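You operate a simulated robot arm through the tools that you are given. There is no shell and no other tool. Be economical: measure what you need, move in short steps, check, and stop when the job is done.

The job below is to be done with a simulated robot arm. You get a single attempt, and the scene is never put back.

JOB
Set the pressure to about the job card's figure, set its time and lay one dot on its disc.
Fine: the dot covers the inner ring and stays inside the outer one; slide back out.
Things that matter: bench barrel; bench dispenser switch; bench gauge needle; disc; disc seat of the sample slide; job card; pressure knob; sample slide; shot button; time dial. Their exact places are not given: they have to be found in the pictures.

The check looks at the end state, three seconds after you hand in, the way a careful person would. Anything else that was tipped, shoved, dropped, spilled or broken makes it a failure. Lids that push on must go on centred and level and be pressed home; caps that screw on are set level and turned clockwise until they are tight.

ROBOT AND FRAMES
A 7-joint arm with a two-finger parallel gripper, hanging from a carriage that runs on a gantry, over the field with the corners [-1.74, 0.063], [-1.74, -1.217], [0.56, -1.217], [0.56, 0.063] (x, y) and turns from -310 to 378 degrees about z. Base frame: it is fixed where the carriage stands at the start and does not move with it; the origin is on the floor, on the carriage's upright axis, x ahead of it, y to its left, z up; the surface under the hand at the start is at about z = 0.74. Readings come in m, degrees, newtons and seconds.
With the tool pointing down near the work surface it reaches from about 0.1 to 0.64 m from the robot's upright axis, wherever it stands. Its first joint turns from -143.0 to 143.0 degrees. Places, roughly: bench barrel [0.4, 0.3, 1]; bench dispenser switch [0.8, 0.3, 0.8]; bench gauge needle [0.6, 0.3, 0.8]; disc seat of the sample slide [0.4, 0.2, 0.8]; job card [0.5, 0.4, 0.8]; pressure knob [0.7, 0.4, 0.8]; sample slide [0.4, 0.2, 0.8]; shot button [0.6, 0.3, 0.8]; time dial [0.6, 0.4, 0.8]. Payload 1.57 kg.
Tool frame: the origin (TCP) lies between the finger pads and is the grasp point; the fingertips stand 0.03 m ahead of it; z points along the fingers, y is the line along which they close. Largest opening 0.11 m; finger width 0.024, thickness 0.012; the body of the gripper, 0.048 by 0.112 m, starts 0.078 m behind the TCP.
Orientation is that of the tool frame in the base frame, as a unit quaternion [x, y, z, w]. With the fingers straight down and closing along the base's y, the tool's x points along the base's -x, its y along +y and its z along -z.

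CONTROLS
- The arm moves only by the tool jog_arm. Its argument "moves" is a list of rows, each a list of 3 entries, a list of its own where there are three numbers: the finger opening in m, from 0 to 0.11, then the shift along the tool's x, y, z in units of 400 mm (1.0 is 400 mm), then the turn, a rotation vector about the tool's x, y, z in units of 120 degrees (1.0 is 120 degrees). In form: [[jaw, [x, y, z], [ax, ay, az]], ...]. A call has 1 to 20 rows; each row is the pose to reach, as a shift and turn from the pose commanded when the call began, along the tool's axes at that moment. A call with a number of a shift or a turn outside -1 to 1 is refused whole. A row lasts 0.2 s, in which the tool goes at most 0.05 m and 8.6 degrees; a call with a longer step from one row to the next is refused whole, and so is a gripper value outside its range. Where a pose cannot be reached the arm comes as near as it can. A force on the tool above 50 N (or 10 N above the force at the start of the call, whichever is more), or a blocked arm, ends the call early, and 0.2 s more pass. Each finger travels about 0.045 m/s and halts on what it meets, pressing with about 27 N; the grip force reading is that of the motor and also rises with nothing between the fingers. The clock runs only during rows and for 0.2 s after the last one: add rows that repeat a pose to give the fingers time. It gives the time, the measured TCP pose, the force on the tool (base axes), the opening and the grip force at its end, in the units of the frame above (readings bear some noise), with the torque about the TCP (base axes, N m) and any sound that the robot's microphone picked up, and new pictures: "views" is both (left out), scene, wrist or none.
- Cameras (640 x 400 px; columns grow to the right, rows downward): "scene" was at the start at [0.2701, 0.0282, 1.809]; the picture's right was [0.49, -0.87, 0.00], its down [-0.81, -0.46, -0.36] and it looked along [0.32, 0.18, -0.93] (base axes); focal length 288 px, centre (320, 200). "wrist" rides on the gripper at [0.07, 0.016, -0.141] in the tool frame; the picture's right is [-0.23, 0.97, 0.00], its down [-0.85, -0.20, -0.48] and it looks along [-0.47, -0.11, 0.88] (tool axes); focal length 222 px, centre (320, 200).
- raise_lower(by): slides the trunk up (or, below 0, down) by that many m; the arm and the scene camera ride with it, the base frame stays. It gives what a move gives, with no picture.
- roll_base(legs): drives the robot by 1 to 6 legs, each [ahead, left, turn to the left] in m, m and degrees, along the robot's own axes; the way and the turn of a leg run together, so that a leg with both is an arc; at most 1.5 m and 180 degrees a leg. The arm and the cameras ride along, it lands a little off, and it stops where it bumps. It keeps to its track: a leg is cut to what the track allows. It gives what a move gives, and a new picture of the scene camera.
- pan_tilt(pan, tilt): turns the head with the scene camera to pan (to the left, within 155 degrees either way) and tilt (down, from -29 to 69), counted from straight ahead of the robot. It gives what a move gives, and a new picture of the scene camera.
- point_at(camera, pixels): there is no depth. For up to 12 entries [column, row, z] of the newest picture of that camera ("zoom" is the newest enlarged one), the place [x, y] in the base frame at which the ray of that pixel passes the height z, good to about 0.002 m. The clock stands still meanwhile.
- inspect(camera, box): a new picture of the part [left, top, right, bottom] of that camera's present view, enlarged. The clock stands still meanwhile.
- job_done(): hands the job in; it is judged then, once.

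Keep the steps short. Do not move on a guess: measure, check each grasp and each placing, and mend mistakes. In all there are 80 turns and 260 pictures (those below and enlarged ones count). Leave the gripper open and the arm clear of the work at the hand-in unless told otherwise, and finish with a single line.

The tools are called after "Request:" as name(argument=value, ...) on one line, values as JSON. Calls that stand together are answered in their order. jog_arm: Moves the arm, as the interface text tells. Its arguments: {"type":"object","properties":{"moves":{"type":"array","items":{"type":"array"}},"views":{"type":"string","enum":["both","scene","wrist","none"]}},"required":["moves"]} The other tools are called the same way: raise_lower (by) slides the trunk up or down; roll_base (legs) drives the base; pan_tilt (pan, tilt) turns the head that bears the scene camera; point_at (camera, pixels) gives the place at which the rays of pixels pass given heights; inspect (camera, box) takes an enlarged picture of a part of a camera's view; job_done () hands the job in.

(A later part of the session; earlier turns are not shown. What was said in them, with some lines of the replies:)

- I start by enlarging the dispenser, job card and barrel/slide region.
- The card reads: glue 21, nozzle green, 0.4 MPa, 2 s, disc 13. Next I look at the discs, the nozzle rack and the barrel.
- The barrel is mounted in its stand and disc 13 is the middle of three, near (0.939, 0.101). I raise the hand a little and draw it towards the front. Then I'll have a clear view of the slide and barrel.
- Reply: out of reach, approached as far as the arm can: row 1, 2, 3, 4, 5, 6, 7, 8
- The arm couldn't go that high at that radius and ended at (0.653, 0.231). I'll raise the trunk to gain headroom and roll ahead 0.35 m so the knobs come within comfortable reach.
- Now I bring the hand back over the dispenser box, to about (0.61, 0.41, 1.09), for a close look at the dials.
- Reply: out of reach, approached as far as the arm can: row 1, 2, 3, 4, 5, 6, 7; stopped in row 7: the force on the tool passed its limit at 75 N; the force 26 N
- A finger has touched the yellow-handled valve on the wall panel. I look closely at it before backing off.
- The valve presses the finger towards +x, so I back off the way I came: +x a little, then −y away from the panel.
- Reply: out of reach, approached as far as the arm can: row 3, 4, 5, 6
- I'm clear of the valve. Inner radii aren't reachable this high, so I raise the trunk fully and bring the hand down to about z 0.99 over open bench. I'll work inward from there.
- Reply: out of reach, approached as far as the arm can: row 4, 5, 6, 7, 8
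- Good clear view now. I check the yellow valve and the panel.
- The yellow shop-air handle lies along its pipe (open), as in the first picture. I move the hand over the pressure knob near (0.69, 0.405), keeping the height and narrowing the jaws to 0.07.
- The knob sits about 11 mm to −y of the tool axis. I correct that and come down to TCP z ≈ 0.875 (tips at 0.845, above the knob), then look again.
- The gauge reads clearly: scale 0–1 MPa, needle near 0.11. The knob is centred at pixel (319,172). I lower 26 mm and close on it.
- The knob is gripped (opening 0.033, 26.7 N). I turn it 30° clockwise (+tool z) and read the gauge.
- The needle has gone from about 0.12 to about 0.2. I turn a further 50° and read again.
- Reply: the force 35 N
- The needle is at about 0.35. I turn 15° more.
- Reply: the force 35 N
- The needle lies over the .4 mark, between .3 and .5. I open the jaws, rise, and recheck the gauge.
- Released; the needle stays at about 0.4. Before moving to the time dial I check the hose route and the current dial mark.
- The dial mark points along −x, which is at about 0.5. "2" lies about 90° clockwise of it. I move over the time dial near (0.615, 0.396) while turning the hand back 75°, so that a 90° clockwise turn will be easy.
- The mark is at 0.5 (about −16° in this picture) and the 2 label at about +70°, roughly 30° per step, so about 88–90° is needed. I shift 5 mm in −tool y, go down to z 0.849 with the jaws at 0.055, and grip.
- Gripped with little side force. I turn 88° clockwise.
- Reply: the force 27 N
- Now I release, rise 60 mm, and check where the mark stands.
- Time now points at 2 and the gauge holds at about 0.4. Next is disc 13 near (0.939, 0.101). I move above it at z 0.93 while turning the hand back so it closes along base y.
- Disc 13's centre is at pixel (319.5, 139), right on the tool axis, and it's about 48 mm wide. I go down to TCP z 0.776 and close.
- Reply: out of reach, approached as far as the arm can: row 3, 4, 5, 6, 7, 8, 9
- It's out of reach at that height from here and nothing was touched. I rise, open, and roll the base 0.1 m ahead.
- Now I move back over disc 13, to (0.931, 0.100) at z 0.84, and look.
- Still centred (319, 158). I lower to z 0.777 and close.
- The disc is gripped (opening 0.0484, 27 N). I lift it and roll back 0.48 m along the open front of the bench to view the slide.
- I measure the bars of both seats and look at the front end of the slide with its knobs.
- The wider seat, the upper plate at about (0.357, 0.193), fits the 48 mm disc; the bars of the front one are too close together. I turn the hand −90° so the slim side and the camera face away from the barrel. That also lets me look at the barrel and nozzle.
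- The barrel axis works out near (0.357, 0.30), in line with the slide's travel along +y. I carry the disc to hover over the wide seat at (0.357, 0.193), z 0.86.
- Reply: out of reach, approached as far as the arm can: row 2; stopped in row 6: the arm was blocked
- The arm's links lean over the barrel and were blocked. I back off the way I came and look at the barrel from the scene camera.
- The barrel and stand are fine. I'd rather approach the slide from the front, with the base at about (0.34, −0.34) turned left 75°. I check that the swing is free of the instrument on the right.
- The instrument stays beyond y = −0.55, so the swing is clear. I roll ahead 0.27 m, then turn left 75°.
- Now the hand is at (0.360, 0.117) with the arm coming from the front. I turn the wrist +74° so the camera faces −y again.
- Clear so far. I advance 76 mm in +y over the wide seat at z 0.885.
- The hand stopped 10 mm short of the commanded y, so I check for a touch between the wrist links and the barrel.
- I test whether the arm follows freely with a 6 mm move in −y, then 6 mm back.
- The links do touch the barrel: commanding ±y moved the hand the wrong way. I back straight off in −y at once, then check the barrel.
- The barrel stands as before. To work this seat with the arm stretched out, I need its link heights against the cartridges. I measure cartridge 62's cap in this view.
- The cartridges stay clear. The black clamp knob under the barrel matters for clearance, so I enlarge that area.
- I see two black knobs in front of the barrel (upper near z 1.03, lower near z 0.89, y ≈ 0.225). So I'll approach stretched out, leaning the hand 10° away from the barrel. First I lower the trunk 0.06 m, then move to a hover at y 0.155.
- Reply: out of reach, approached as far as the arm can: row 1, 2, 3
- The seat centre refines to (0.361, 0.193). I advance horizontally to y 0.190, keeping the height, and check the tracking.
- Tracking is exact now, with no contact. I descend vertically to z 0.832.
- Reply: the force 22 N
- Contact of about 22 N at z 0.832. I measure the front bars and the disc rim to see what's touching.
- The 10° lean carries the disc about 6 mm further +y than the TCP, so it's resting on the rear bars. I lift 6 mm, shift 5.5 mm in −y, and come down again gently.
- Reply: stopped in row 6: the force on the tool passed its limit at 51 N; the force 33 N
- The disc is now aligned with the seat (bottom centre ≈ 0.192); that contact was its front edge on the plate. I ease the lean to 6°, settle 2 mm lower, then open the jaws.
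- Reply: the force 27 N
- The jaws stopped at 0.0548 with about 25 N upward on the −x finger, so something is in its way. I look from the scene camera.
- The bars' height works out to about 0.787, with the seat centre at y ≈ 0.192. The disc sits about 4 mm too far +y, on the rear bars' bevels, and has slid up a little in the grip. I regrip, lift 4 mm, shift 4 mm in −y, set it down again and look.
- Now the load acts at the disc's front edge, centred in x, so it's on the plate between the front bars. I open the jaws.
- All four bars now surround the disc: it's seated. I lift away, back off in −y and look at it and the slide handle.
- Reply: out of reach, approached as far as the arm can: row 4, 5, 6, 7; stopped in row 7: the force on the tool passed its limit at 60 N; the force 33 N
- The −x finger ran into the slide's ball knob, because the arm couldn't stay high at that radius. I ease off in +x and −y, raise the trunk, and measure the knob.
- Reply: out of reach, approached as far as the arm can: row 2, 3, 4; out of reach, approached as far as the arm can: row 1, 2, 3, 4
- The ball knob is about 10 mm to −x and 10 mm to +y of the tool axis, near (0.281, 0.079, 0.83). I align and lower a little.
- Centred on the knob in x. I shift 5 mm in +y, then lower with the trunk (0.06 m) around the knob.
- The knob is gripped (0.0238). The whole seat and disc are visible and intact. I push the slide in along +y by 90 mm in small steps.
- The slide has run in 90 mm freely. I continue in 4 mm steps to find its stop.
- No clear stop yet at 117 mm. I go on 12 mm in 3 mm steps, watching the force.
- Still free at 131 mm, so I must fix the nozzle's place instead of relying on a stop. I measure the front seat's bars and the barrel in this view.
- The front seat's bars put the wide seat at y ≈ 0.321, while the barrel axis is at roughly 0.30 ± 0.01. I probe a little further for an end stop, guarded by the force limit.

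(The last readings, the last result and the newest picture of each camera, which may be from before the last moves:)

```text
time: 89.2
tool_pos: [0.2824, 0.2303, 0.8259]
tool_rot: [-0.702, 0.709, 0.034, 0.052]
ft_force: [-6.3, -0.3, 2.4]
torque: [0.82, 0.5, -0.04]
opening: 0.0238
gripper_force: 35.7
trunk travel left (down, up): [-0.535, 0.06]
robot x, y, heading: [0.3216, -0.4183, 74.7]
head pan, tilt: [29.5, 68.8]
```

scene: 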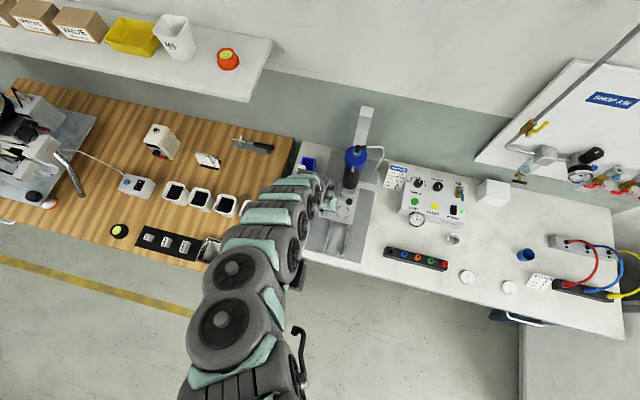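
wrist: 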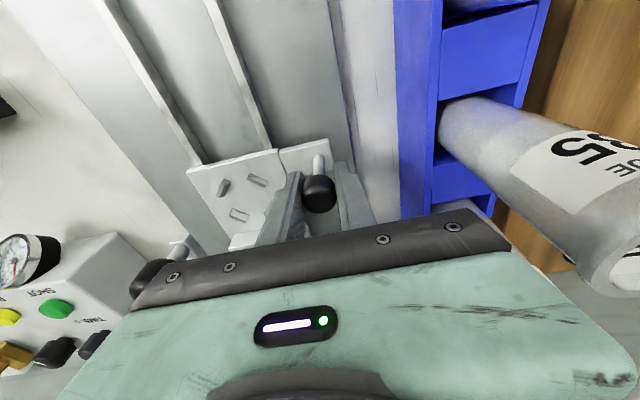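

No stop exists within 147 mm, so I'll align by eye. I draw the slide back so the seat is near y 0.30 (hand y ≈ 0.193), let go, and then take a tilted look at the nozzle and disc from the front.

Request:
jog_arm(moves=[[0.018, [0.03, 0, -0.0035], [0, 0, 0]], [0.018, [0.06, 0, -0.007], [0, 0, 0]], [0.018, [0.0916, 0, -0.011], [0, 0, 0]], [0.018, [0.0916, 0, -0.011], [0, 0, 0]], [0.018, [0.0916, 0, -0.011], [0, 0, 0]]], views="none")

Request:
jog_arm(moves=[[0.035, [0, 0, 0], [0, 0, 0]], [0.05, [0, 0, 0], [0, 0, 0]], [0.064, [0, 0, 0], [0, 0, 0]], [0.064, [0, 0, -0.05], [0, 0, 0]], [0.064, [0.01, 0, -0.1], [0, 0, 0]], [0.064, [0.06, 0, -0.14], [0, 0, 0]], [0.064, [0.1, -0.05, -0.16], [0, -0.06, 0]], [0.08, [0.1, -0.12, -0.17], [0, -0.12, 0]], [0.1, [0.09, -0.18, -0.17], [0, -0.16, 0]], [0.1, [0.09, -0.18, -0.17], [0, -0.16, 0]]], views="wrist")

Request:
inspect(camera="wrist", box=[240, 100, 420, 250])

```text
time: 90.4
tool_pos: [0.282, 0.1932, 0.8248]
tool_rot: [-0.703, 0.708, 0.034, 0.052]
ft_force: [-2.7, -0.5, 9.5]
torque: [0.17, 0.64, 0.03]
opening: 0.0239
gripper_force: 36.4
trunk travel left (down, up): [-0.535, 0.06]
robot x, y, heading: [0.3179, -0.419, 74.7]
head pan, tilt: [29.5, 68.8]
```

```text
time: 92.6
tool_pos: [0.3524, 0.1621, 0.8697]
tool_rot: [-0.688, 0.69, 0.151, 0.17]
ft_force: [0.2, 0.0, -0.4]
torque: [-0.03, -0.01, 0.02]
opening: 0.1002
gripper_force: 0.0
out of reach, approached as far as the arm can: row 8, 9, 10
trunk travel left (down, up): [-0.535, 0.06]
robot x, y, heading: [0.3191, -0.4198, 74.9]
head pan, tilt: [29.5, 68.8]
```

wrist: 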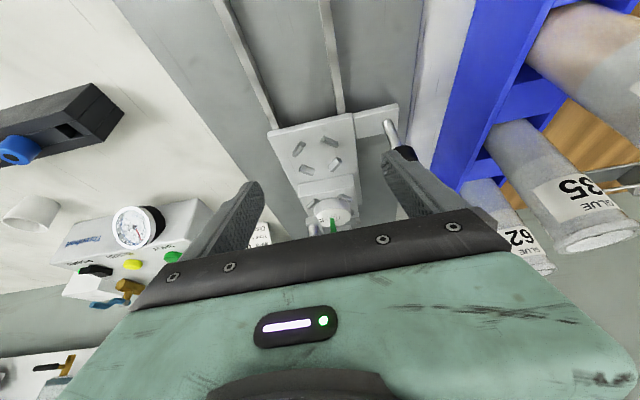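

```text
2.67 times, centred on (330, 175) of wrist
```

zoom: 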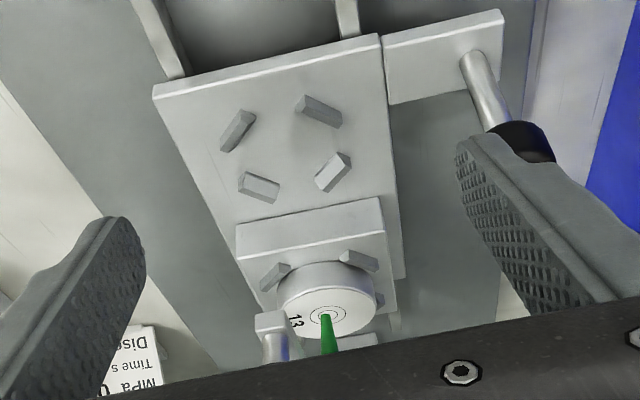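

I can see the green nozzle tip right above the rings. I zoom in.

Request:
inspect(camera="wrist", box=[310, 195, 360, 240])

```text
8.89 times, centred on (335, 218) of wrist
```

zoom: 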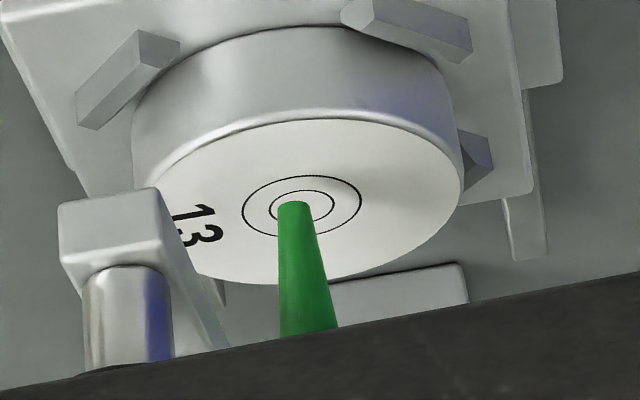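

The tip (292, 205 in the zoom) is very near the ring centre (302, 206): about 1.5 mm off in x. The y offset depends on the gap height. I take a second, steeper view to separate gap from offset.

Request:
jog_arm(moves=[[0.1, [-0.03, 0, -0.01], [0, 0.02, 0]], [0.1, [-0.05, 0, -0.008], [0, 0.045, 0]], [0.1, [-0.066, 0, -0.004], [0, 0.067, 0]], [0.1, [-0.066, 0, -0.004], [0, 0.067, 0]]], views="wrist")

Request:
inspect(camera="wrist", box=[315, 195, 365, 240])

```text
time: 93.6
tool_pos: [0.3526, 0.1846, 0.8831]
tool_rot: [-0.696, 0.7, 0.102, 0.12]
ft_force: [-0.6, -0.1, -0.2]
torque: [-0.01, -0.04, -0.03]
opening: 0.1002
gripper_force: 0.1
trunk travel left (down, up): [-0.535, 0.06]
robot x, y, heading: [0.3231, -0.415, 75.0]
head pan, tilt: [29.5, 68.8]
```

wrist: 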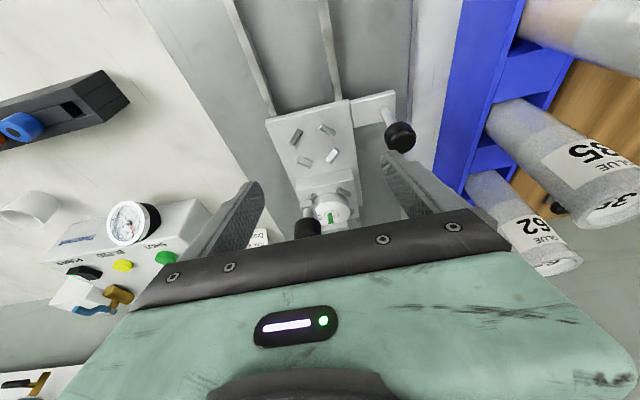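

```text
8.89 times, centred on (340, 218) of wrist
```

zoom: 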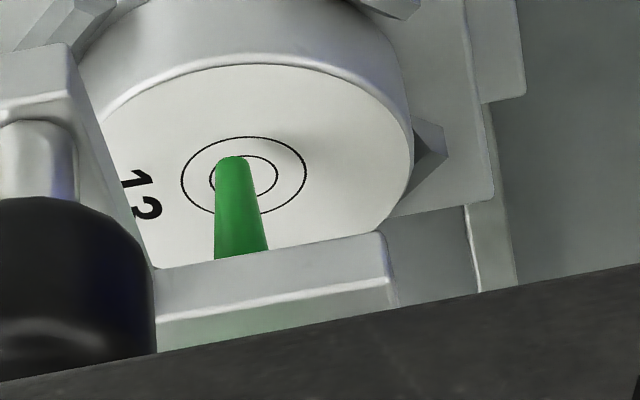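

Triangulating both views gives a gap of about 6–7 mm, with the nozzle about 10 mm to −y of the ring centre (x within 1 mm). A low, near-horizontal look will pin the gap down.

Request:
jog_arm(moves=[[0.1, [0.07, 0, 0], [0, -0.05, 0]], [0.1, [0.14, 0, 0.01], [0, -0.11, 0]], [0.1, [0.2, 0, 0.03], [0, -0.17, 0]], [0.1, [0.238, 0, 0.048], [0, -0.23, 0]], [0.1, [0.238, 0, 0.048], [0, -0.267, 0]], [0.1, [0.238, 0, 0.048], [0, -0.267, 0]]], views="wrist")

Request:
inspect(camera="wrist", box=[290, 160, 360, 230])

```text
time: 95.0
tool_pos: [0.3374, 0.1705, 0.8489]
tool_rot: [-0.659, 0.668, 0.221, 0.268]
ft_force: [37.5, -0.5, 8.4]
torque: [0.12, 0.05, -0.57]
opening: 0.067
gripper_force: 0.1
out of reach, approached as far as the arm can: row 1, 2, 3, 4, 5, 6
trunk travel left (down, up): [-0.535, 0.06]
robot x, y, heading: [0.3196, -0.4183, 74.9]
head pan, tilt: [29.5, 68.8]
```

wrist: 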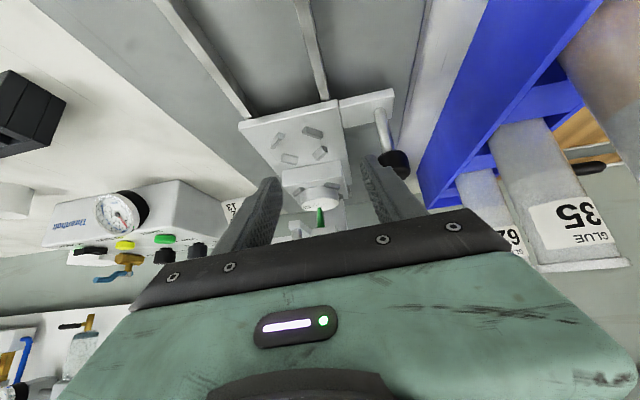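

```text
5.71 times, centred on (325, 195) of wrist
```

zoom: 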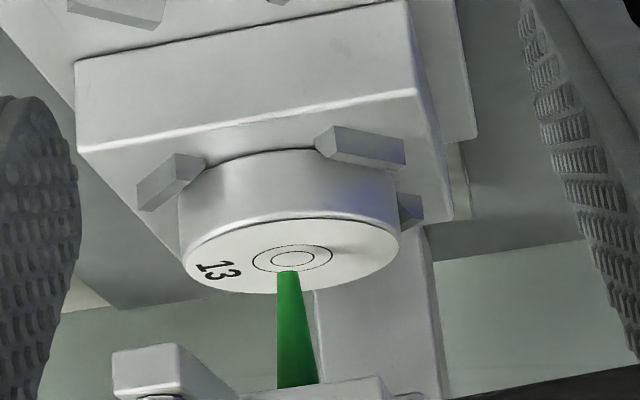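

The low view confirms it: gap about 8.5 mm, nozzle about 12.5 mm to −y of the ring centre. A finger is also leaning on the slide's ball knob, so I ease off and go above the ball to regrip it.

Request:
jog_arm(moves=[[0.064, [-0.02, -0.024, -0.033], [0, 0.05, 0]], [0.064, [-0.0395, -0.024, -0.0667], [0, 0.11, 0]], [0.064, [-0.0395, -0.024, -0.0667], [0, 0.17, 0]], [0.064, [-0.06, 0.05, -0.05], [0, 0.23, 0]], [0.064, [-0.0848, 0.136, -0.0242], [0, 0.275, 0]], [0.064, [-0.0848, 0.136, -0.0242], [0, 0.275, 0]]], views="wrist")

Request:
inspect(camera="wrist", box=[220, 80, 420, 230])

```text
time: 95.4
tool_pos: [0.3254, 0.1613, 0.8566]
tool_rot: [0.692, -0.654, -0.189, -0.242]
ft_force: [25.9, 1.1, -14.2]
torque: [-0.1, -0.87, -0.27]
opening: 0.0418
gripper_force: 0.1
trunk travel left (down, up): [-0.535, 0.06]
robot x, y, heading: [0.3216, -0.4176, 74.9]
head pan, tilt: [29.5, 68.8]
stopped in row 1: the force on the tool passed its limit at 53 N (the readings are from after the stop); the commanded pose is now the measured one
```

wrist: 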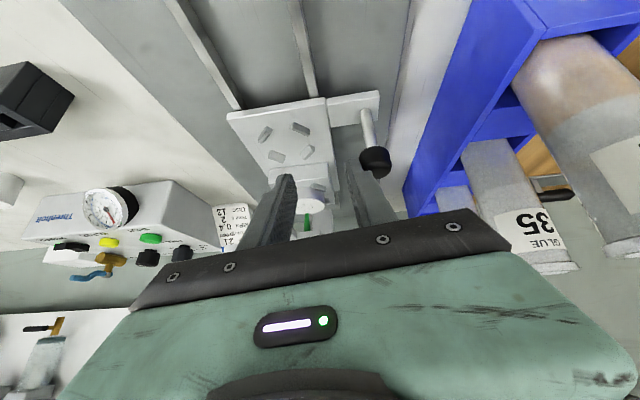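

```text
2.67 times, centred on (320, 155) of wrist
```

zoom: 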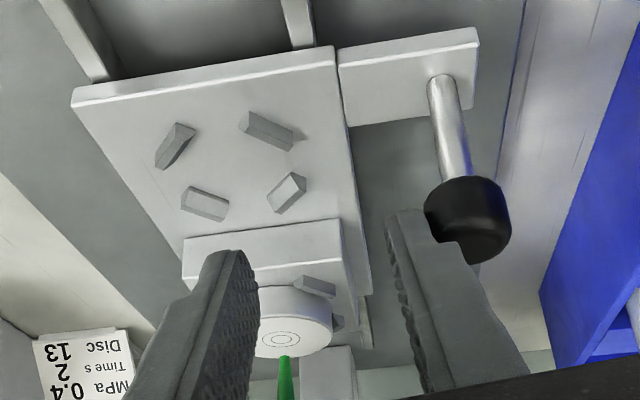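

Contact with the ball persists from the outside. I go +x and up first, then straighten the hand and pass over the ball.

Request:
jog_arm(moves=[[0.042, [-0.002, -0.04, -0.025], [0, 0, 0]], [0.042, [-0.003, -0.0785, -0.051], [0, 0, 0]], [0.05, [-0.003, -0.0785, -0.051], [0, 0.06, 0.01]], [0.064, [-0.003, -0.0785, -0.051], [0, 0.12, 0.02]], [0.064, [-0.05, 0.012, -0.03], [0, 0.18, 0.03]], [0.064, [-0.073, 0.057, -0.014], [0, 0.21, 0.04]], [0.064, [-0.097, 0.102, 0.001], [0, 0.233, 0.042]], [0.064, [-0.097, 0.102, 0.001], [0, 0.233, 0.042]]], views="wrist")

Request:
inspect(camera="wrist", box=[220, 80, 420, 230])

```text
time: 97.2
tool_pos: [0.2676, 0.1933, 0.8772]
tool_rot: [-0.69, 0.72, 0.032, 0.064]
ft_force: [-0.4, 0.2, -0.2]
torque: [0.03, 0.02, 0.01]
opening: 0.0641
gripper_force: 0.0
out of reach, approached as far as the arm can: row 1, 2, 3
trunk travel left (down, up): [-0.535, 0.06]
robot x, y, heading: [0.3182, -0.4196, 74.8]
head pan, tilt: [29.5, 68.8]
```

wrist: 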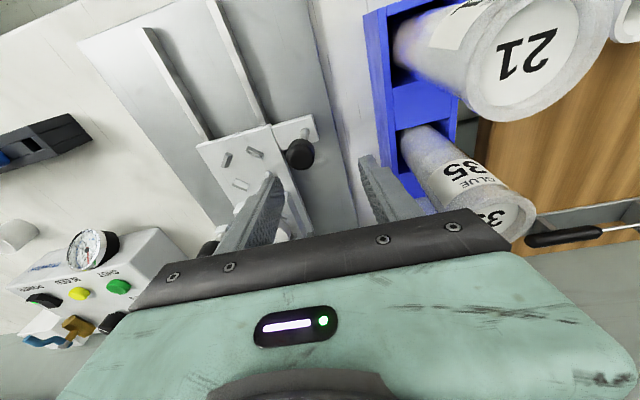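

```text
2.67 times, centred on (320, 155) of wrist
```

zoom: 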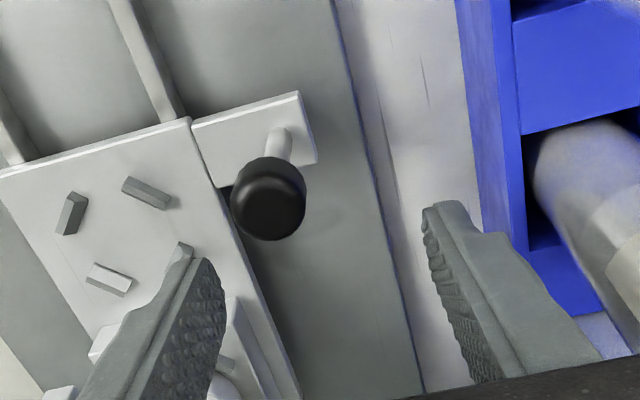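

The ball is 16 mm to +x and about 4 mm to −y of my aim. I correct and lower, grip it, and draw the slide 9 mm back. Then I release and repeat the two nozzle views.

Request:
jog_arm(moves=[[0.064, [0.012, -0.037, 0.025], [0, 0, 0]], [0.064, [0.02, -0.035, 0.08], [0, 0, 0]], [0.064, [0.026, -0.0325, 0.129], [0, 0, 0]], [0.045, [0.026, -0.0325, 0.129], [0, 0, 0]], [0.03, [0.026, -0.0325, 0.129], [0, 0, 0]], [0.018, [0.026, -0.0325, 0.129], [0, 0, 0]], [0.018, [0.026, -0.0325, 0.129], [0, 0, 0]], [0.018, [0.026, -0.0325, 0.129], [0, 0, 0]]], views="none")

Request:
jog_arm(moves=[[0.018, [0.0112, 0, -0.0015], [0, 0, 0]], [0.018, [0.0225, 0, -0.003], [0, 0, 0]], [0.018, [0.0225, 0, -0.003], [0, 0, 0]], [0.018, [0.0225, 0, -0.003], [0, 0, 0]]], views="none")

Request:
jog_arm(moves=[[0.035, [0, 0, 0], [0, 0, 0]], [0.05, [0, 0, 0], [0, 0, 0]], [0.064, [0, 0, 0], [0, 0, 0]], [0.064, [0, 0, -0.05], [0, 0, 0]], [0.064, [0.01, 0, -0.1], [0, 0, 0]], [0.064, [0.04, 0, -0.14], [0, 0, 0]], [0.064, [0.06, -0.05, -0.16], [0, -0.06, 0]], [0.08, [0.06, -0.12, -0.17], [0, -0.12, 0]], [0.1, [0.05, -0.18, -0.17], [0, -0.15, 0]], [0.1, [0.05, -0.18, -0.17], [0, -0.15, 0]]], views="wrist")

Request:
inspect(camera="wrist", box=[310, 190, 360, 235])

Request:
jog_arm(moves=[[0.1, [-0.03, 0, -0.01], [0, 0.02, 0]], [0.1, [-0.05, 0, -0.008], [0, 0.045, 0]], [0.1, [-0.066, 0, -0.004], [0, 0.067, 0]], [0.1, [-0.066, 0, -0.004], [0, 0.067, 0]]], views="wrist")

Request:
inspect(camera="wrist", box=[310, 190, 360, 235])

```text
time: 99.0
tool_pos: [0.2827, 0.1896, 0.8237]
tool_rot: [-0.692, 0.719, 0.032, 0.062]
ft_force: [-0.7, 1.0, -3.4]
torque: [0.1, 0.58, -0.02]
opening: 0.0242
gripper_force: 35.8
trunk travel left (down, up): [-0.535, 0.06]
robot x, y, heading: [0.3235, -0.4205, 74.7]
head pan, tilt: [29.5, 68.8]
```

```text
time: 100.0
tool_pos: [0.2824, 0.1812, 0.8243]
tool_rot: [-0.692, 0.718, 0.033, 0.063]
ft_force: [1.8, -1.2, 3.0]
torque: [-0.2, 0.68, 0.04]
opening: 0.0241
gripper_force: 35.9
trunk travel left (down, up): [-0.535, 0.06]
robot x, y, heading: [0.3211, -0.4157, 75.0]
head pan, tilt: [29.5, 68.8]
```

```text
time: 102.2
tool_pos: [0.3505, 0.161, 0.8723]
tool_rot: [-0.678, 0.701, 0.139, 0.176]
ft_force: [2.6, -2.8, 0.6]
torque: [-0.11, -0.07, 0.09]
opening: 0.098
gripper_force: 0.0
out of reach, approached as far as the arm can: row 7, 8, 9, 10
trunk travel left (down, up): [-0.535, 0.06]
robot x, y, heading: [0.3215, -0.4173, 74.6]
head pan, tilt: [29.5, 68.8]
```

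wrist: 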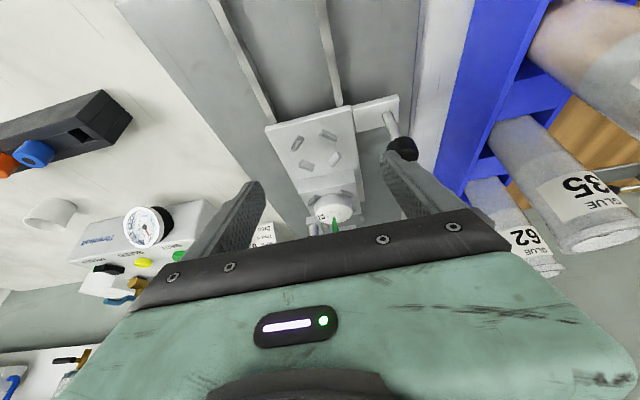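

```text
8.89 times, centred on (335, 212) of wrist
```

zoom: 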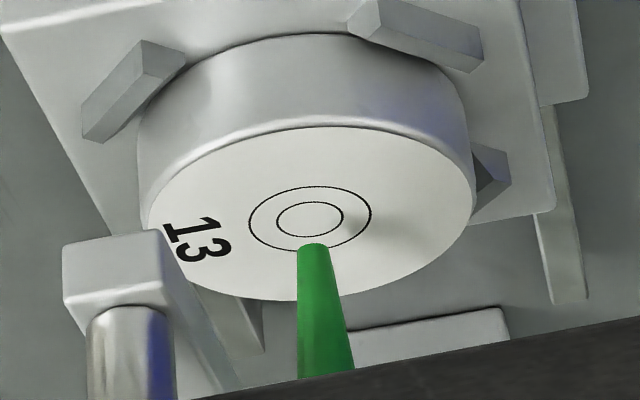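

```text
time: 103.2
tool_pos: [0.3503, 0.1853, 0.8849]
tool_rot: [-0.686, 0.711, 0.092, 0.125]
ft_force: [0.3, -1.0, -1.2]
torque: [0.02, -0.04, -0.01]
opening: 0.0999
gripper_force: 0.0
trunk travel left (down, up): [-0.535, 0.06]
robot x, y, heading: [0.3213, -0.4144, 74.9]
head pan, tilt: [29.5, 68.8]
```

wrist: 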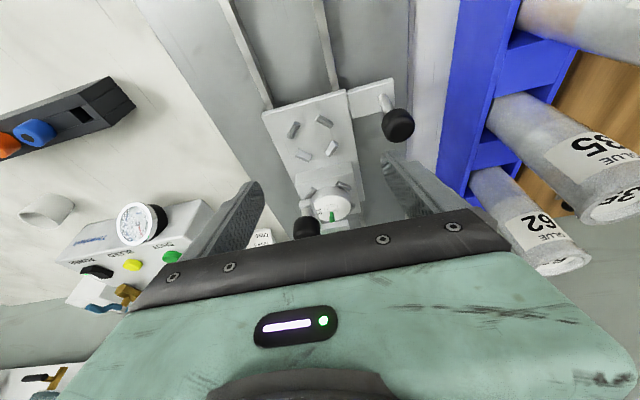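

```text
8.89 times, centred on (335, 212) of wrist
```

zoom: 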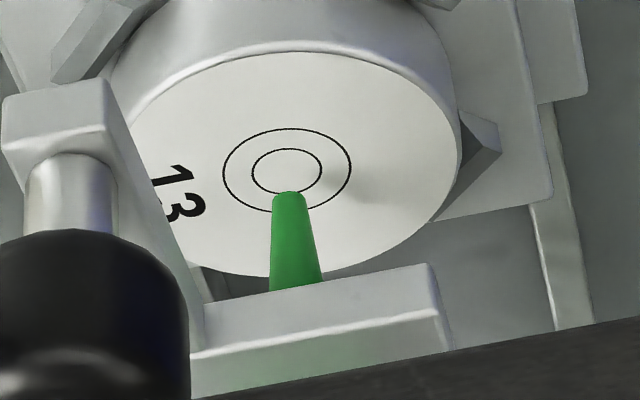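

The two views now agree: a gap of about 5.5 mm, and the tip within about 1 mm of the ring centre in both x and y. I take one steeper view as confirmation. Then I close the jaws, back out, and roll round towards the shot button at about (0.613, 0.32).

Request:
jog_arm(moves=[[0.1, [-0.016, 0, -0.01], [0, 0.025, 0]], [0.1, [-0.0315, 0, -0.016], [0, 0.05, 0]], [0.1, [-0.0315, 0, -0.016], [0, 0.05, 0]]], views="wrist")

Request:
inspect(camera="wrist", box=[305, 190, 355, 235])

Request:
jog_arm(moves=[[0.08, [0, 0, 0], [0, 0, 0]], [0.06, [0, 0, 0], [0, 0, 0]], [0.04, [0, 0, 0], [0, 0, 0]], [0.03, [0, 0, 0], [0, 0, 0]], [0.03, [0, 0, 0], [0, 0, 0]]], views="none")

Request:
roll_base(legs=[[-0.116, -0.031, 0], [0.0606, -0.226, 0]])

```text
time: 104.0
tool_pos: [0.3451, 0.1909, 0.8914]
tool_rot: [-0.69, 0.716, 0.065, 0.089]
ft_force: [0.3, -0.1, 0.3]
torque: [0.01, 0.0, 0.0]
opening: 0.1001
gripper_force: 0.0
out of reach, approached as far as the arm can: row 1, 2, 3
trunk travel left (down, up): [-0.535, 0.06]
robot x, y, heading: [0.3211, -0.4159, 74.7]
head pan, tilt: [29.5, 68.8]
```

wrist: 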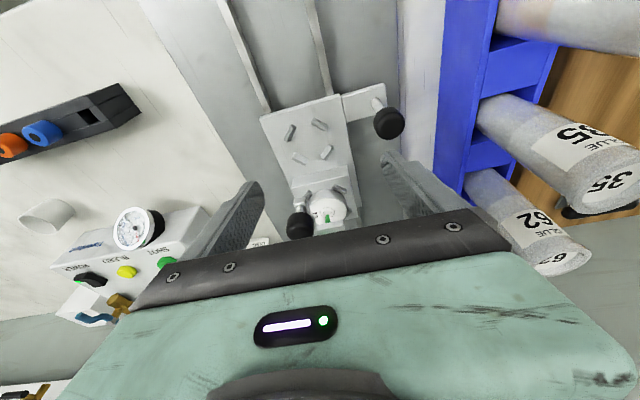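

```text
8.89 times, centred on (330, 212) of wrist
```

zoom: 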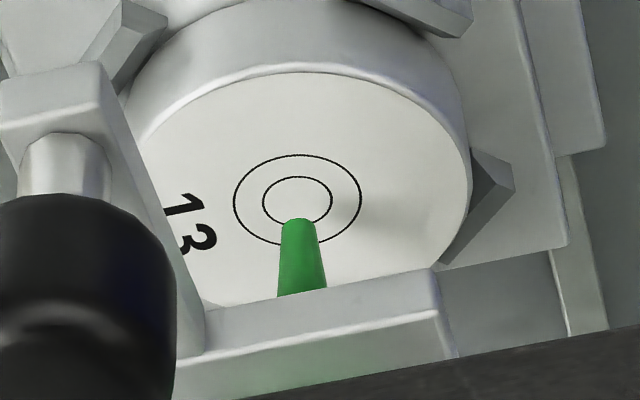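

```text
time: 105.2
tool_pos: [0.3467, 0.1897, 0.8907]
tool_rot: [-0.689, 0.716, 0.065, 0.09]
ft_force: [-0.2, -0.7, 0.3]
torque: [-0.02, -0.01, 0.01]
opening: 0.0303
gripper_force: 0.0
trunk travel left (down, up): [-0.535, 0.06]
robot x, y, heading: [0.3206, -0.4169, 74.7]
head pan, tilt: [29.5, 68.8]
```

```text
time: 107.8
tool_pos: [0.5776, 0.0698, 0.8904]
tool_rot: [-0.689, 0.716, 0.065, 0.09]
ft_force: [-0.2, -0.5, 0.2]
torque: [-0.04, 0.01, 0.01]
opening: 0.0299
gripper_force: 0.0
trunk travel left (down, up): [-0.535, 0.06]
robot x, y, heading: [0.5567, -0.5387, 74.9]
head pan, tilt: [29.5, 68.8]
```

scene: 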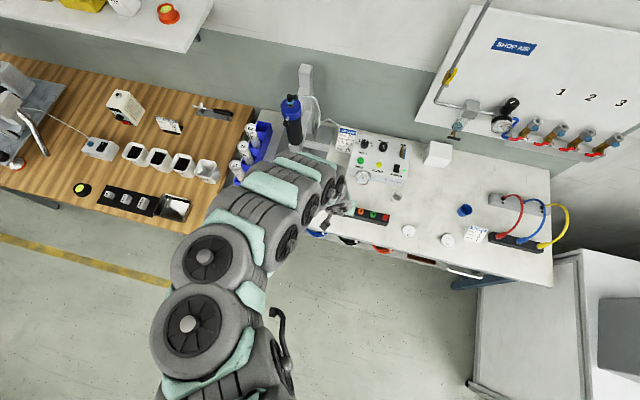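

The steeper view gives about 1.3 mm of residual offset, which is inside the ring tolerance. I roll forward over the dispenser box and straighten the closed hand above the shot button.

Request:
roll_base(legs=[[0.2367, 0.0635, 0]])

Request:
jog_arm(moves=[[0.015, [0, -0.03, 0], [0, 0.03, 0]], [0.0, [0, -0.06, 0], [0, 0.07, 0]], [0.0, [0, -0.087, 0], [0, 0.106, 0]], [0.0, [0, -0.087, 0], [0, 0.106, 0]]], views="wrist")

Request:
inspect(camera="wrist", box=[220, 80, 420, 230])

Request:
point_at(camera="scene", pixels=[[361, 160, 0.82]])

```text
time: 109.6
tool_pos: [0.5778, 0.3105, 0.8906]
tool_rot: [-0.689, 0.716, 0.065, 0.09]
ft_force: [-0.2, -0.4, -0.1]
torque: [0.01, 0.04, -0.01]
opening: 0.03
gripper_force: 0.1
trunk travel left (down, up): [-0.535, 0.06]
robot x, y, heading: [0.5551, -0.297, 74.7]
head pan, tilt: [29.5, 68.8]
```

scene: 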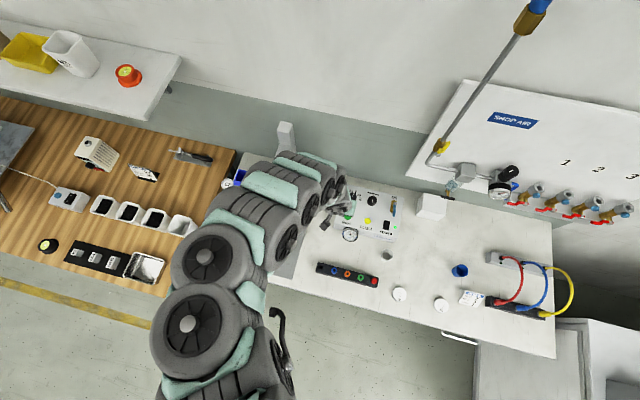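

```text
time: 110.6
tool_pos: [0.6126, 0.3085, 0.8925]
tool_rot: [-0.692, 0.722, -0.013, 0.01]
ft_force: [-0.3, 0.0, 0.2]
torque: [-0.01, -0.01, 0.02]
opening: 0.0002
gripper_force: 21.7
out of reach, approached as far as the arm can: row 1
trunk travel left (down, up): [-0.535, 0.06]
robot x, y, heading: [0.5544, -0.2962, 75.0]
head pan, tilt: [29.5, 68.8]
```

wrist: 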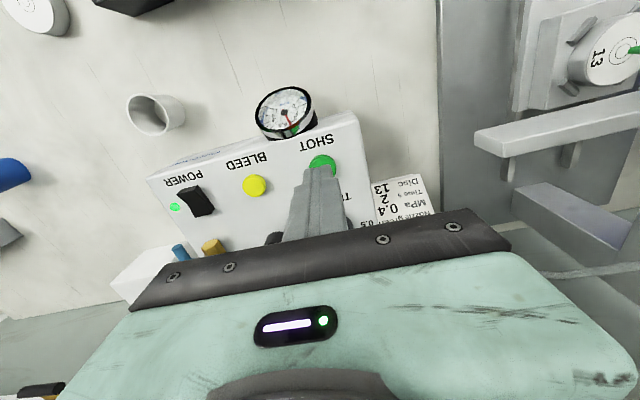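

```text
2.67 times, centred on (320, 155) of wrist
```

zoom: 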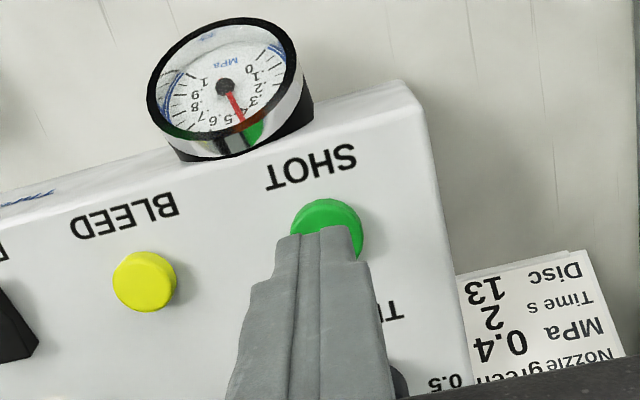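

```text
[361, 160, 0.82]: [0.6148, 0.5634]
```

The gauge reads about 0.4. The button's centre is about 7 mm to +y and 2 mm to −x of the closed tips. I shift, press down on it slowly, then come up and wait out the 2 s shot.

Request:
jog_arm(moves=[[0, [-0.018, 0.004, 0.03], [0, 0, 0]], [0, [-0.018, 0.004, 0.07], [0, 0, 0]], [0, [-0.018, 0.004, 0.095], [0, 0, 0]], [0, [-0.018, 0.004, 0.103], [0, 0, 0]], [0, [-0.018, 0.004, 0.11], [0, 0, 0]], [0, [-0.018, 0.004, 0.117], [0, 0, 0]], [0, [-0.018, 0.004, 0.124], [0, 0, 0]], [0, [-0.018, 0.004, 0.131], [0, 0, 0]], [0, [-0.018, 0.004, 0.131], [0, 0, 0]]], views="wrist")

Request:
jog_arm(moves=[[0, [0, 0, -0.03], [0, 0, 0]], [0, [0, 0, -0.07], [0, 0, 0]], [0, [0, 0, -0.1], [0, 0, 0]], [0, [0, 0, -0.1], [0, 0, 0]], [0, [0, 0, -0.1], [0, 0, 0]], [0, [0, 0, -0.1], [0, 0, 0]], [0, [0, 0, -0.1], [0, 0, 0]], [0, [0, 0, -0.1], [0, 0, 0]], [0, [0, 0, -0.1], [0, 0, 0]], [0, [0, 0, -0.1], [0, 0, 0]], [0, [0, 0, -0.1], [0, 0, 0]], [0, [0, 0, -0.1], [0, 0, 0]], [0, [0, 0, -0.1], [0, 0, 0]], [0, [0, 0, -0.1], [0, 0, 0]]], views="wrist")

Request:
inspect(camera="wrist", box=[480, 0, 640, 120])

```text
time: 112.2
tool_pos: [0.6114, 0.3183, 0.8442]
tool_rot: [-0.693, 0.721, -0.012, 0.009]
ft_force: [-2.2, -12.3, 39.6]
torque: [-0.3, 0.18, -0.04]
opening: 0.0001
gripper_force: 21.6
trunk travel left (down, up): [-0.535, 0.06]
robot x, y, heading: [0.5536, -0.2983, 74.8]
head pan, tilt: [29.5, 68.8]
heard: click
stopped in row 7: the force on the tool passed its limit at 59 N (the readings are from after the stop); the commanded pose is now the measured one
```

wrist: 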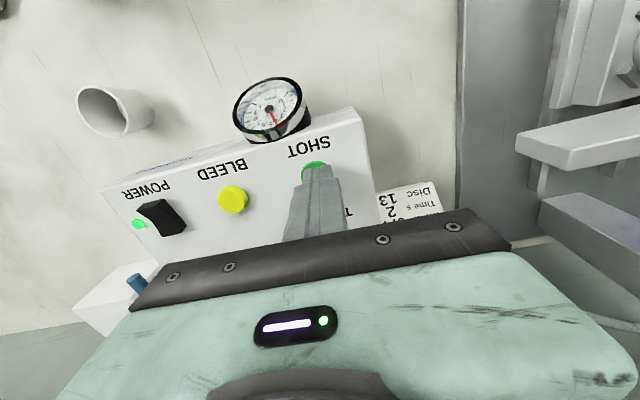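

```text
time: 115.2
tool_pos: [0.6118, 0.3164, 0.8836]
tool_rot: [-0.693, 0.721, -0.011, 0.01]
ft_force: [0.6, -0.2, 0.1]
torque: [-0.04, -0.01, -0.02]
opening: 0.0
gripper_force: 21.5
trunk travel left (down, up): [-0.535, 0.06]
robot x, y, heading: [0.554, -0.2992, 75.0]
head pan, tilt: [29.5, 68.8]
```

wrist: 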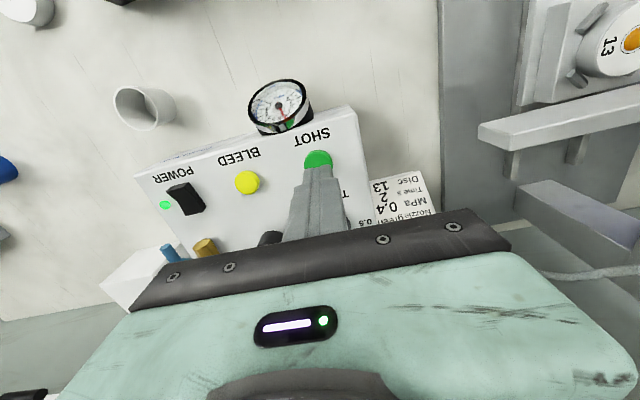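

```text
3.33 times, centred on (560, 60) of wrist
```

zoom: 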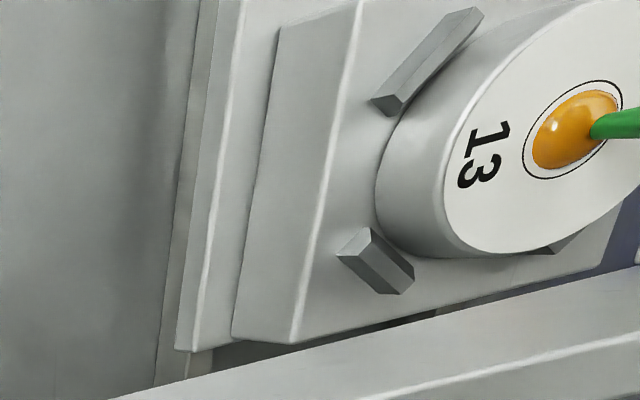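

The click was heard and an amber dot now sits inside the outer ring of disc 13. Next I return to the slide knob: roll out, across, straighten above the knob's line, and roll in.

Request:
roll_base(legs=[[-0.2367, -0.0635, 0], [-0.0648, 0.2415, 0]])

Request:
jog_arm(moves=[[0.01, [0.002, 0.05, 0], [0, -0.015, 0]], [0.03, [0.004, 0.1, 0], [0, -0.03, 0]], [0.05, [0.006, 0.15, 0], [0, -0.045, 0]], [0.064, [0.008, 0.2, 0], [0, -0.06, 0]], [0.064, [0.008, 0.2, 0], [0, -0.06, 0]], [0.064, [0.008, 0.2, 0], [0, -0.06, 0]]], views="wrist")

Request:
inspect(camera="wrist", box=[160, 60, 480, 240])

```text
time: 118.4
tool_pos: [0.362, 0.0716, 0.8846]
tool_rot: [-0.692, 0.722, -0.013, 0.009]
ft_force: [-0.1, 0.0, 0.6]
torque: [0.03, 0.0, 0.0]
opening: 0.0
gripper_force: 21.3
trunk travel left (down, up): [-0.535, 0.06]
robot x, y, heading: [0.3006, -0.5392, 74.8]
head pan, tilt: [29.5, 68.8]
```

scene: 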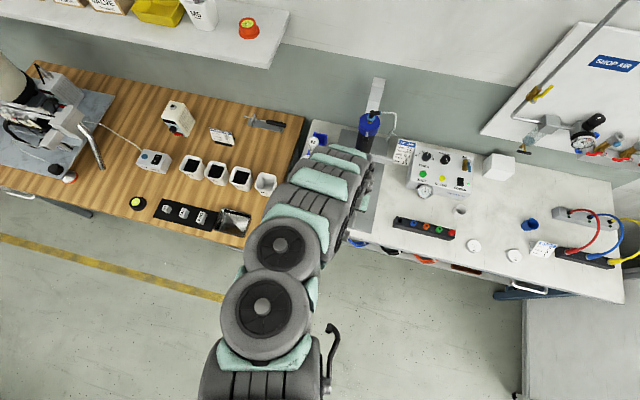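

```text
time: 119.8
tool_pos: [0.2804, 0.0724, 0.8811]
tool_rot: [-0.692, 0.719, 0.031, 0.054]
ft_force: [-1.4, 0.1, -0.7]
torque: [-0.04, 0.0, 0.02]
opening: 0.0642
gripper_force: 0.0
trunk travel left (down, up): [-0.535, 0.06]
robot x, y, heading: [0.3044, -0.5408, 74.9]
head pan, tilt: [29.5, 68.8]
```

wrist: 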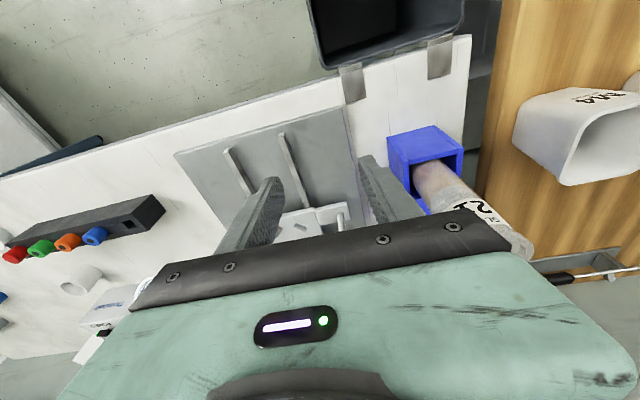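

```text
2.00 times, centred on (320, 150) of wrist
```

zoom: 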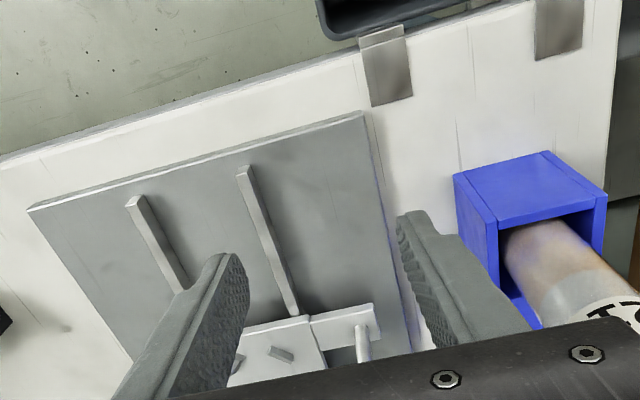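

The hand is on the knob's x line (0.2804). I roll in 0.107 m, lower to z 0.825 around the ball, and close.

Request:
roll_base(legs=[[0.1034, 0.0277, 0]])

Request:
jog_arm(moves=[[0.064, [0.006, 0, 0.05], [0, 0, 0]], [0.064, [0.012, 0, 0.1], [0, 0, 0]], [0.064, [0.018, 0, 0.14], [0, 0, 0]], [0.05, [0.018, 0, 0.14], [0, 0, 0]], [0.035, [0.018, 0, 0.14], [0, 0, 0]], [0.02, [0.018, 0, 0.14], [0, 0, 0]], [0.018, [0.018, 0, 0.14], [0, 0, 0]], [0.018, [0.018, 0, 0.14], [0, 0, 0]]], views="wrist")

Request:
inspect(camera="wrist", box=[220, 80, 420, 230])

```text
time: 121.0
tool_pos: [0.2819, 0.1791, 0.8813]
tool_rot: [-0.692, 0.719, 0.031, 0.055]
ft_force: [0.2, 0.7, 0.7]
torque: [0.01, 0.01, -0.01]
opening: 0.0639
gripper_force: 0.0
trunk travel left (down, up): [-0.535, 0.06]
robot x, y, heading: [0.3043, -0.4307, 75.1]
head pan, tilt: [29.5, 68.8]
```

scene: 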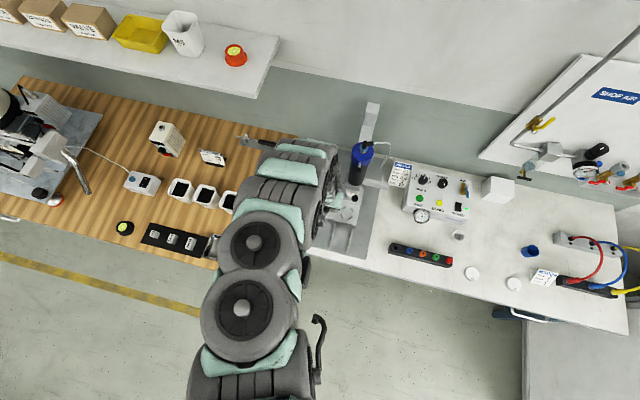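

```text
time: 122.8
tool_pos: [0.2814, 0.1786, 0.825]
tool_rot: [-0.692, 0.719, 0.031, 0.053]
ft_force: [-3.4, 1.0, 0.1]
torque: [0.2, 0.46, 0.02]
opening: 0.0243
gripper_force: 30.1
trunk travel left (down, up): [-0.535, 0.06]
robot x, y, heading: [0.3024, -0.4384, 74.7]
head pan, tilt: [29.5, 68.8]
```

wrist: 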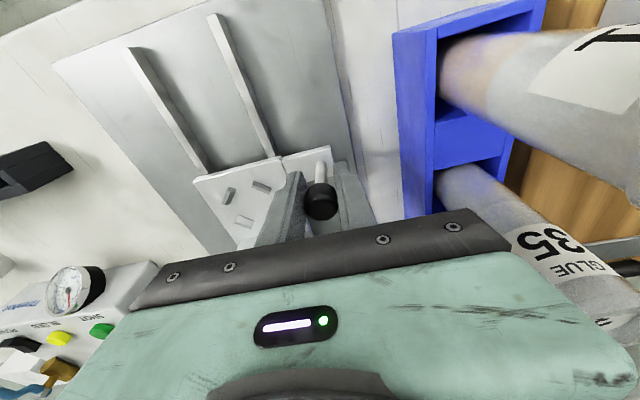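

```text
2.67 times, centred on (320, 155) of wrist
```

zoom: 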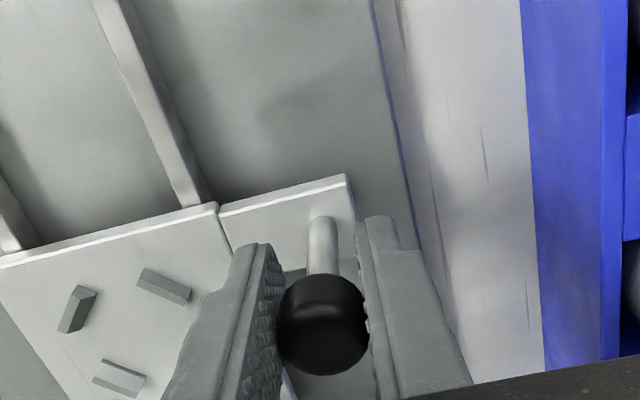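

Gripped (0.0243). I pull the slide straight back out 100 mm.

Request:
jog_arm(moves=[[0.018, [0.03, -0.0012, -0.0036], [0, 0, 0]], [0.018, [0.06, -0.0024, -0.0073], [0, 0, 0]], [0.018, [0.09, -0.0036, -0.011], [0, 0, 0]], [0.018, [0.12, -0.0048, -0.0146], [0, 0, 0]], [0.018, [0.15, -0.006, -0.0182], [0, 0, 0]], [0.018, [0.18, -0.0072, -0.0218], [0, 0, 0]], [0.018, [0.21, -0.0084, -0.0255], [0, 0, 0]], [0.018, [0.23, -0.0092, -0.028], [0, 0, 0]], [0.018, [0.24, -0.0096, -0.029], [0, 0, 0]], [0.018, [0.2475, -0.01, -0.03], [0, 0, 0]], [0.018, [0.2475, -0.01, -0.03], [0, 0, 0]]])

Request:
inspect(camera="scene", box=[320, 150, 400, 260])

Request:
inspect(camera="wrist", box=[180, 60, 440, 240])

```text
time: 125.2
tool_pos: [0.2822, 0.0773, 0.8245]
tool_rot: [-0.691, 0.72, 0.032, 0.054]
ft_force: [-6.7, 9.3, -27.7]
torque: [-0.24, 0.53, -0.01]
opening: 0.0237
gripper_force: 35.6
out of reach, approached as far as the arm can: row 5, 6
trunk travel left (down, up): [-0.535, 0.06]
robot x, y, heading: [0.304, -0.436, 75.1]
head pan, tilt: [29.5, 68.8]
```

scene: 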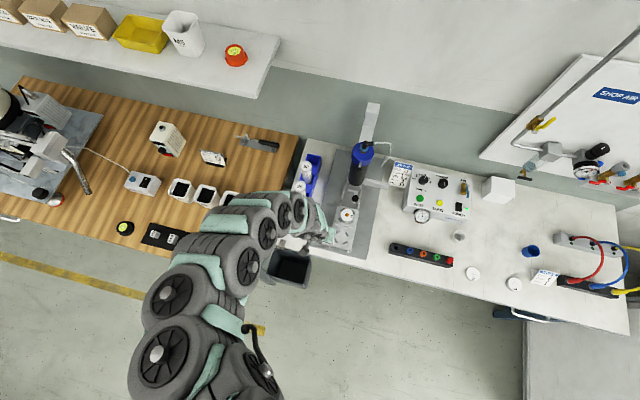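
wrist: 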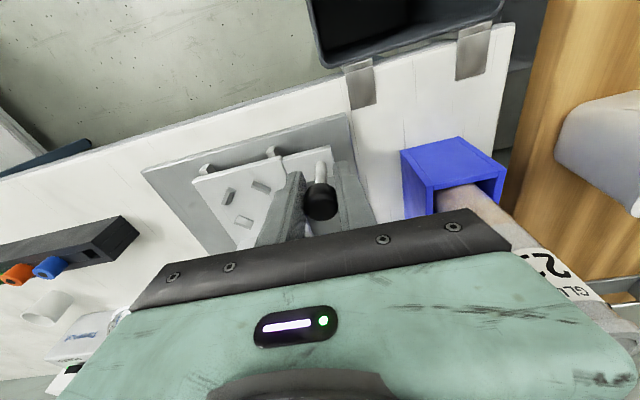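

```text
3.64 times, centred on (360, 205) of scene
```

zoom: 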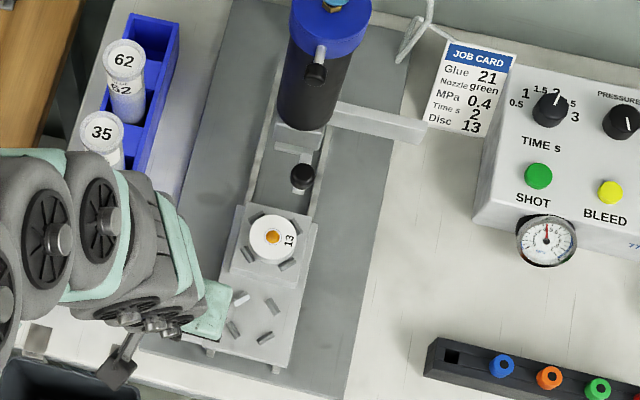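

```text
2.22 times, centred on (310, 150) of wrist
5 turns are left
```

zoom: 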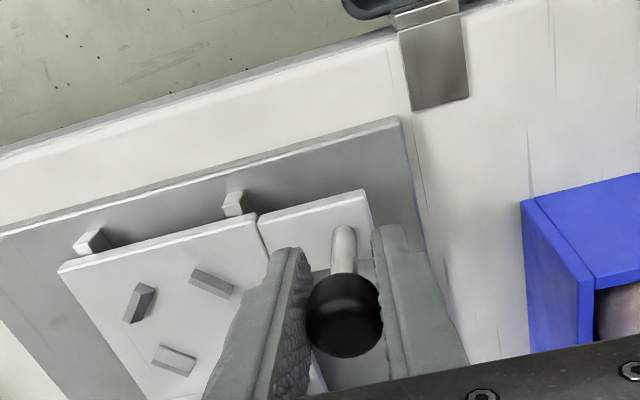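

The slide is out with the dot on disc 13. I open the jaws and raise the trunk so the hand leaves the ball straight up. Then I roll back clear and take a last look.

Request:
jog_arm(moves=[[0.035, [0, 0, 0], [0, 0, 0]], [0.05, [0, 0, 0], [0, 0, 0]], [0.064, [0, 0, 0], [0, 0, 0]], [0.064, [0, 0, 0], [0, 0, 0]]], views="none")

Request:
raise_lower(by=0.06)

Request:
roll_base(legs=[[-0.145, -0.039, 0]])

Request:
inspect(camera="scene", box=[330, 120, 410, 230])

```text
time: 126.2
tool_pos: [0.2839, 0.0776, 0.8238]
tool_rot: [-0.692, 0.719, 0.031, 0.055]
ft_force: [-0.1, -0.6, -0.6]
torque: [0.0, 0.0, -0.01]
opening: 0.0639
gripper_force: 0.1
trunk travel left (down, up): [-0.535, 0.06]
robot x, y, heading: [0.3016, -0.4361, 74.5]
head pan, tilt: [29.5, 68.8]
```

```text
time: 127.2
tool_pos: [0.2839, 0.0784, 0.8845]
tool_rot: [-0.692, 0.719, 0.031, 0.054]
ft_force: [-0.1, 0.4, -0.6]
torque: [0.01, -0.03, -0.03]
opening: 0.0643
gripper_force: 0.1
trunk travel left (down, up): [-0.595, 0.0]
robot x, y, heading: [0.3035, -0.4327, 75.0]
head pan, tilt: [29.5, 68.8]
```

```text
time: 128.6
tool_pos: [0.2838, -0.072, 0.8855]
tool_rot: [-0.692, 0.719, 0.031, 0.055]
ft_force: [-0.7, 0.2, -0.4]
torque: [-0.04, -0.01, 0.02]
opening: 0.0641
gripper_force: 0.0
trunk travel left (down, up): [-0.595, 0.0]
robot x, y, heading: [0.3038, -0.5864, 74.9]
head pan, tilt: [29.5, 68.8]
```

scene: 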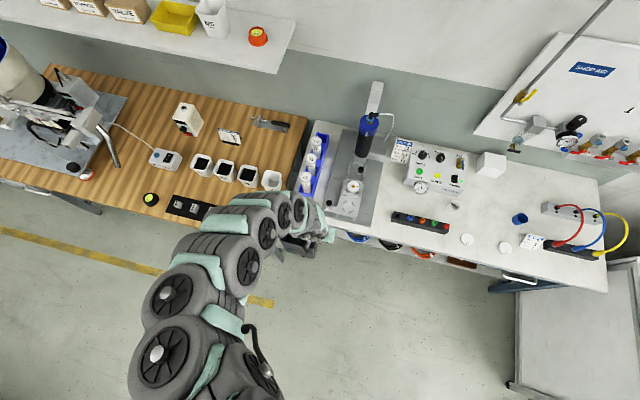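

```text
3.64 times, centred on (370, 175) of scene
4 turns are left
```

zoom: 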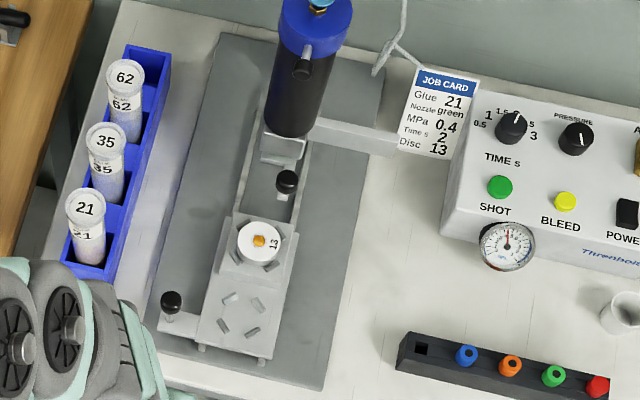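

The slide is out, the dot is on disc 13, everything else is standing, and the hand is open and clear. I hand in.

Request:
job_done()

```text
The job is handed in.
```

The pressure is at about 0.4 MPa (gauge reads roughly 0.40–0.43), the time is at 2 s, and one dot lies inside the outer ring of disc 13, with its cover of the inner ring not checked close up; the slide is back out. On the way the arm bumped the wall air valve, the barrel stand and the slide knob, and nothing looked moved afterwards.
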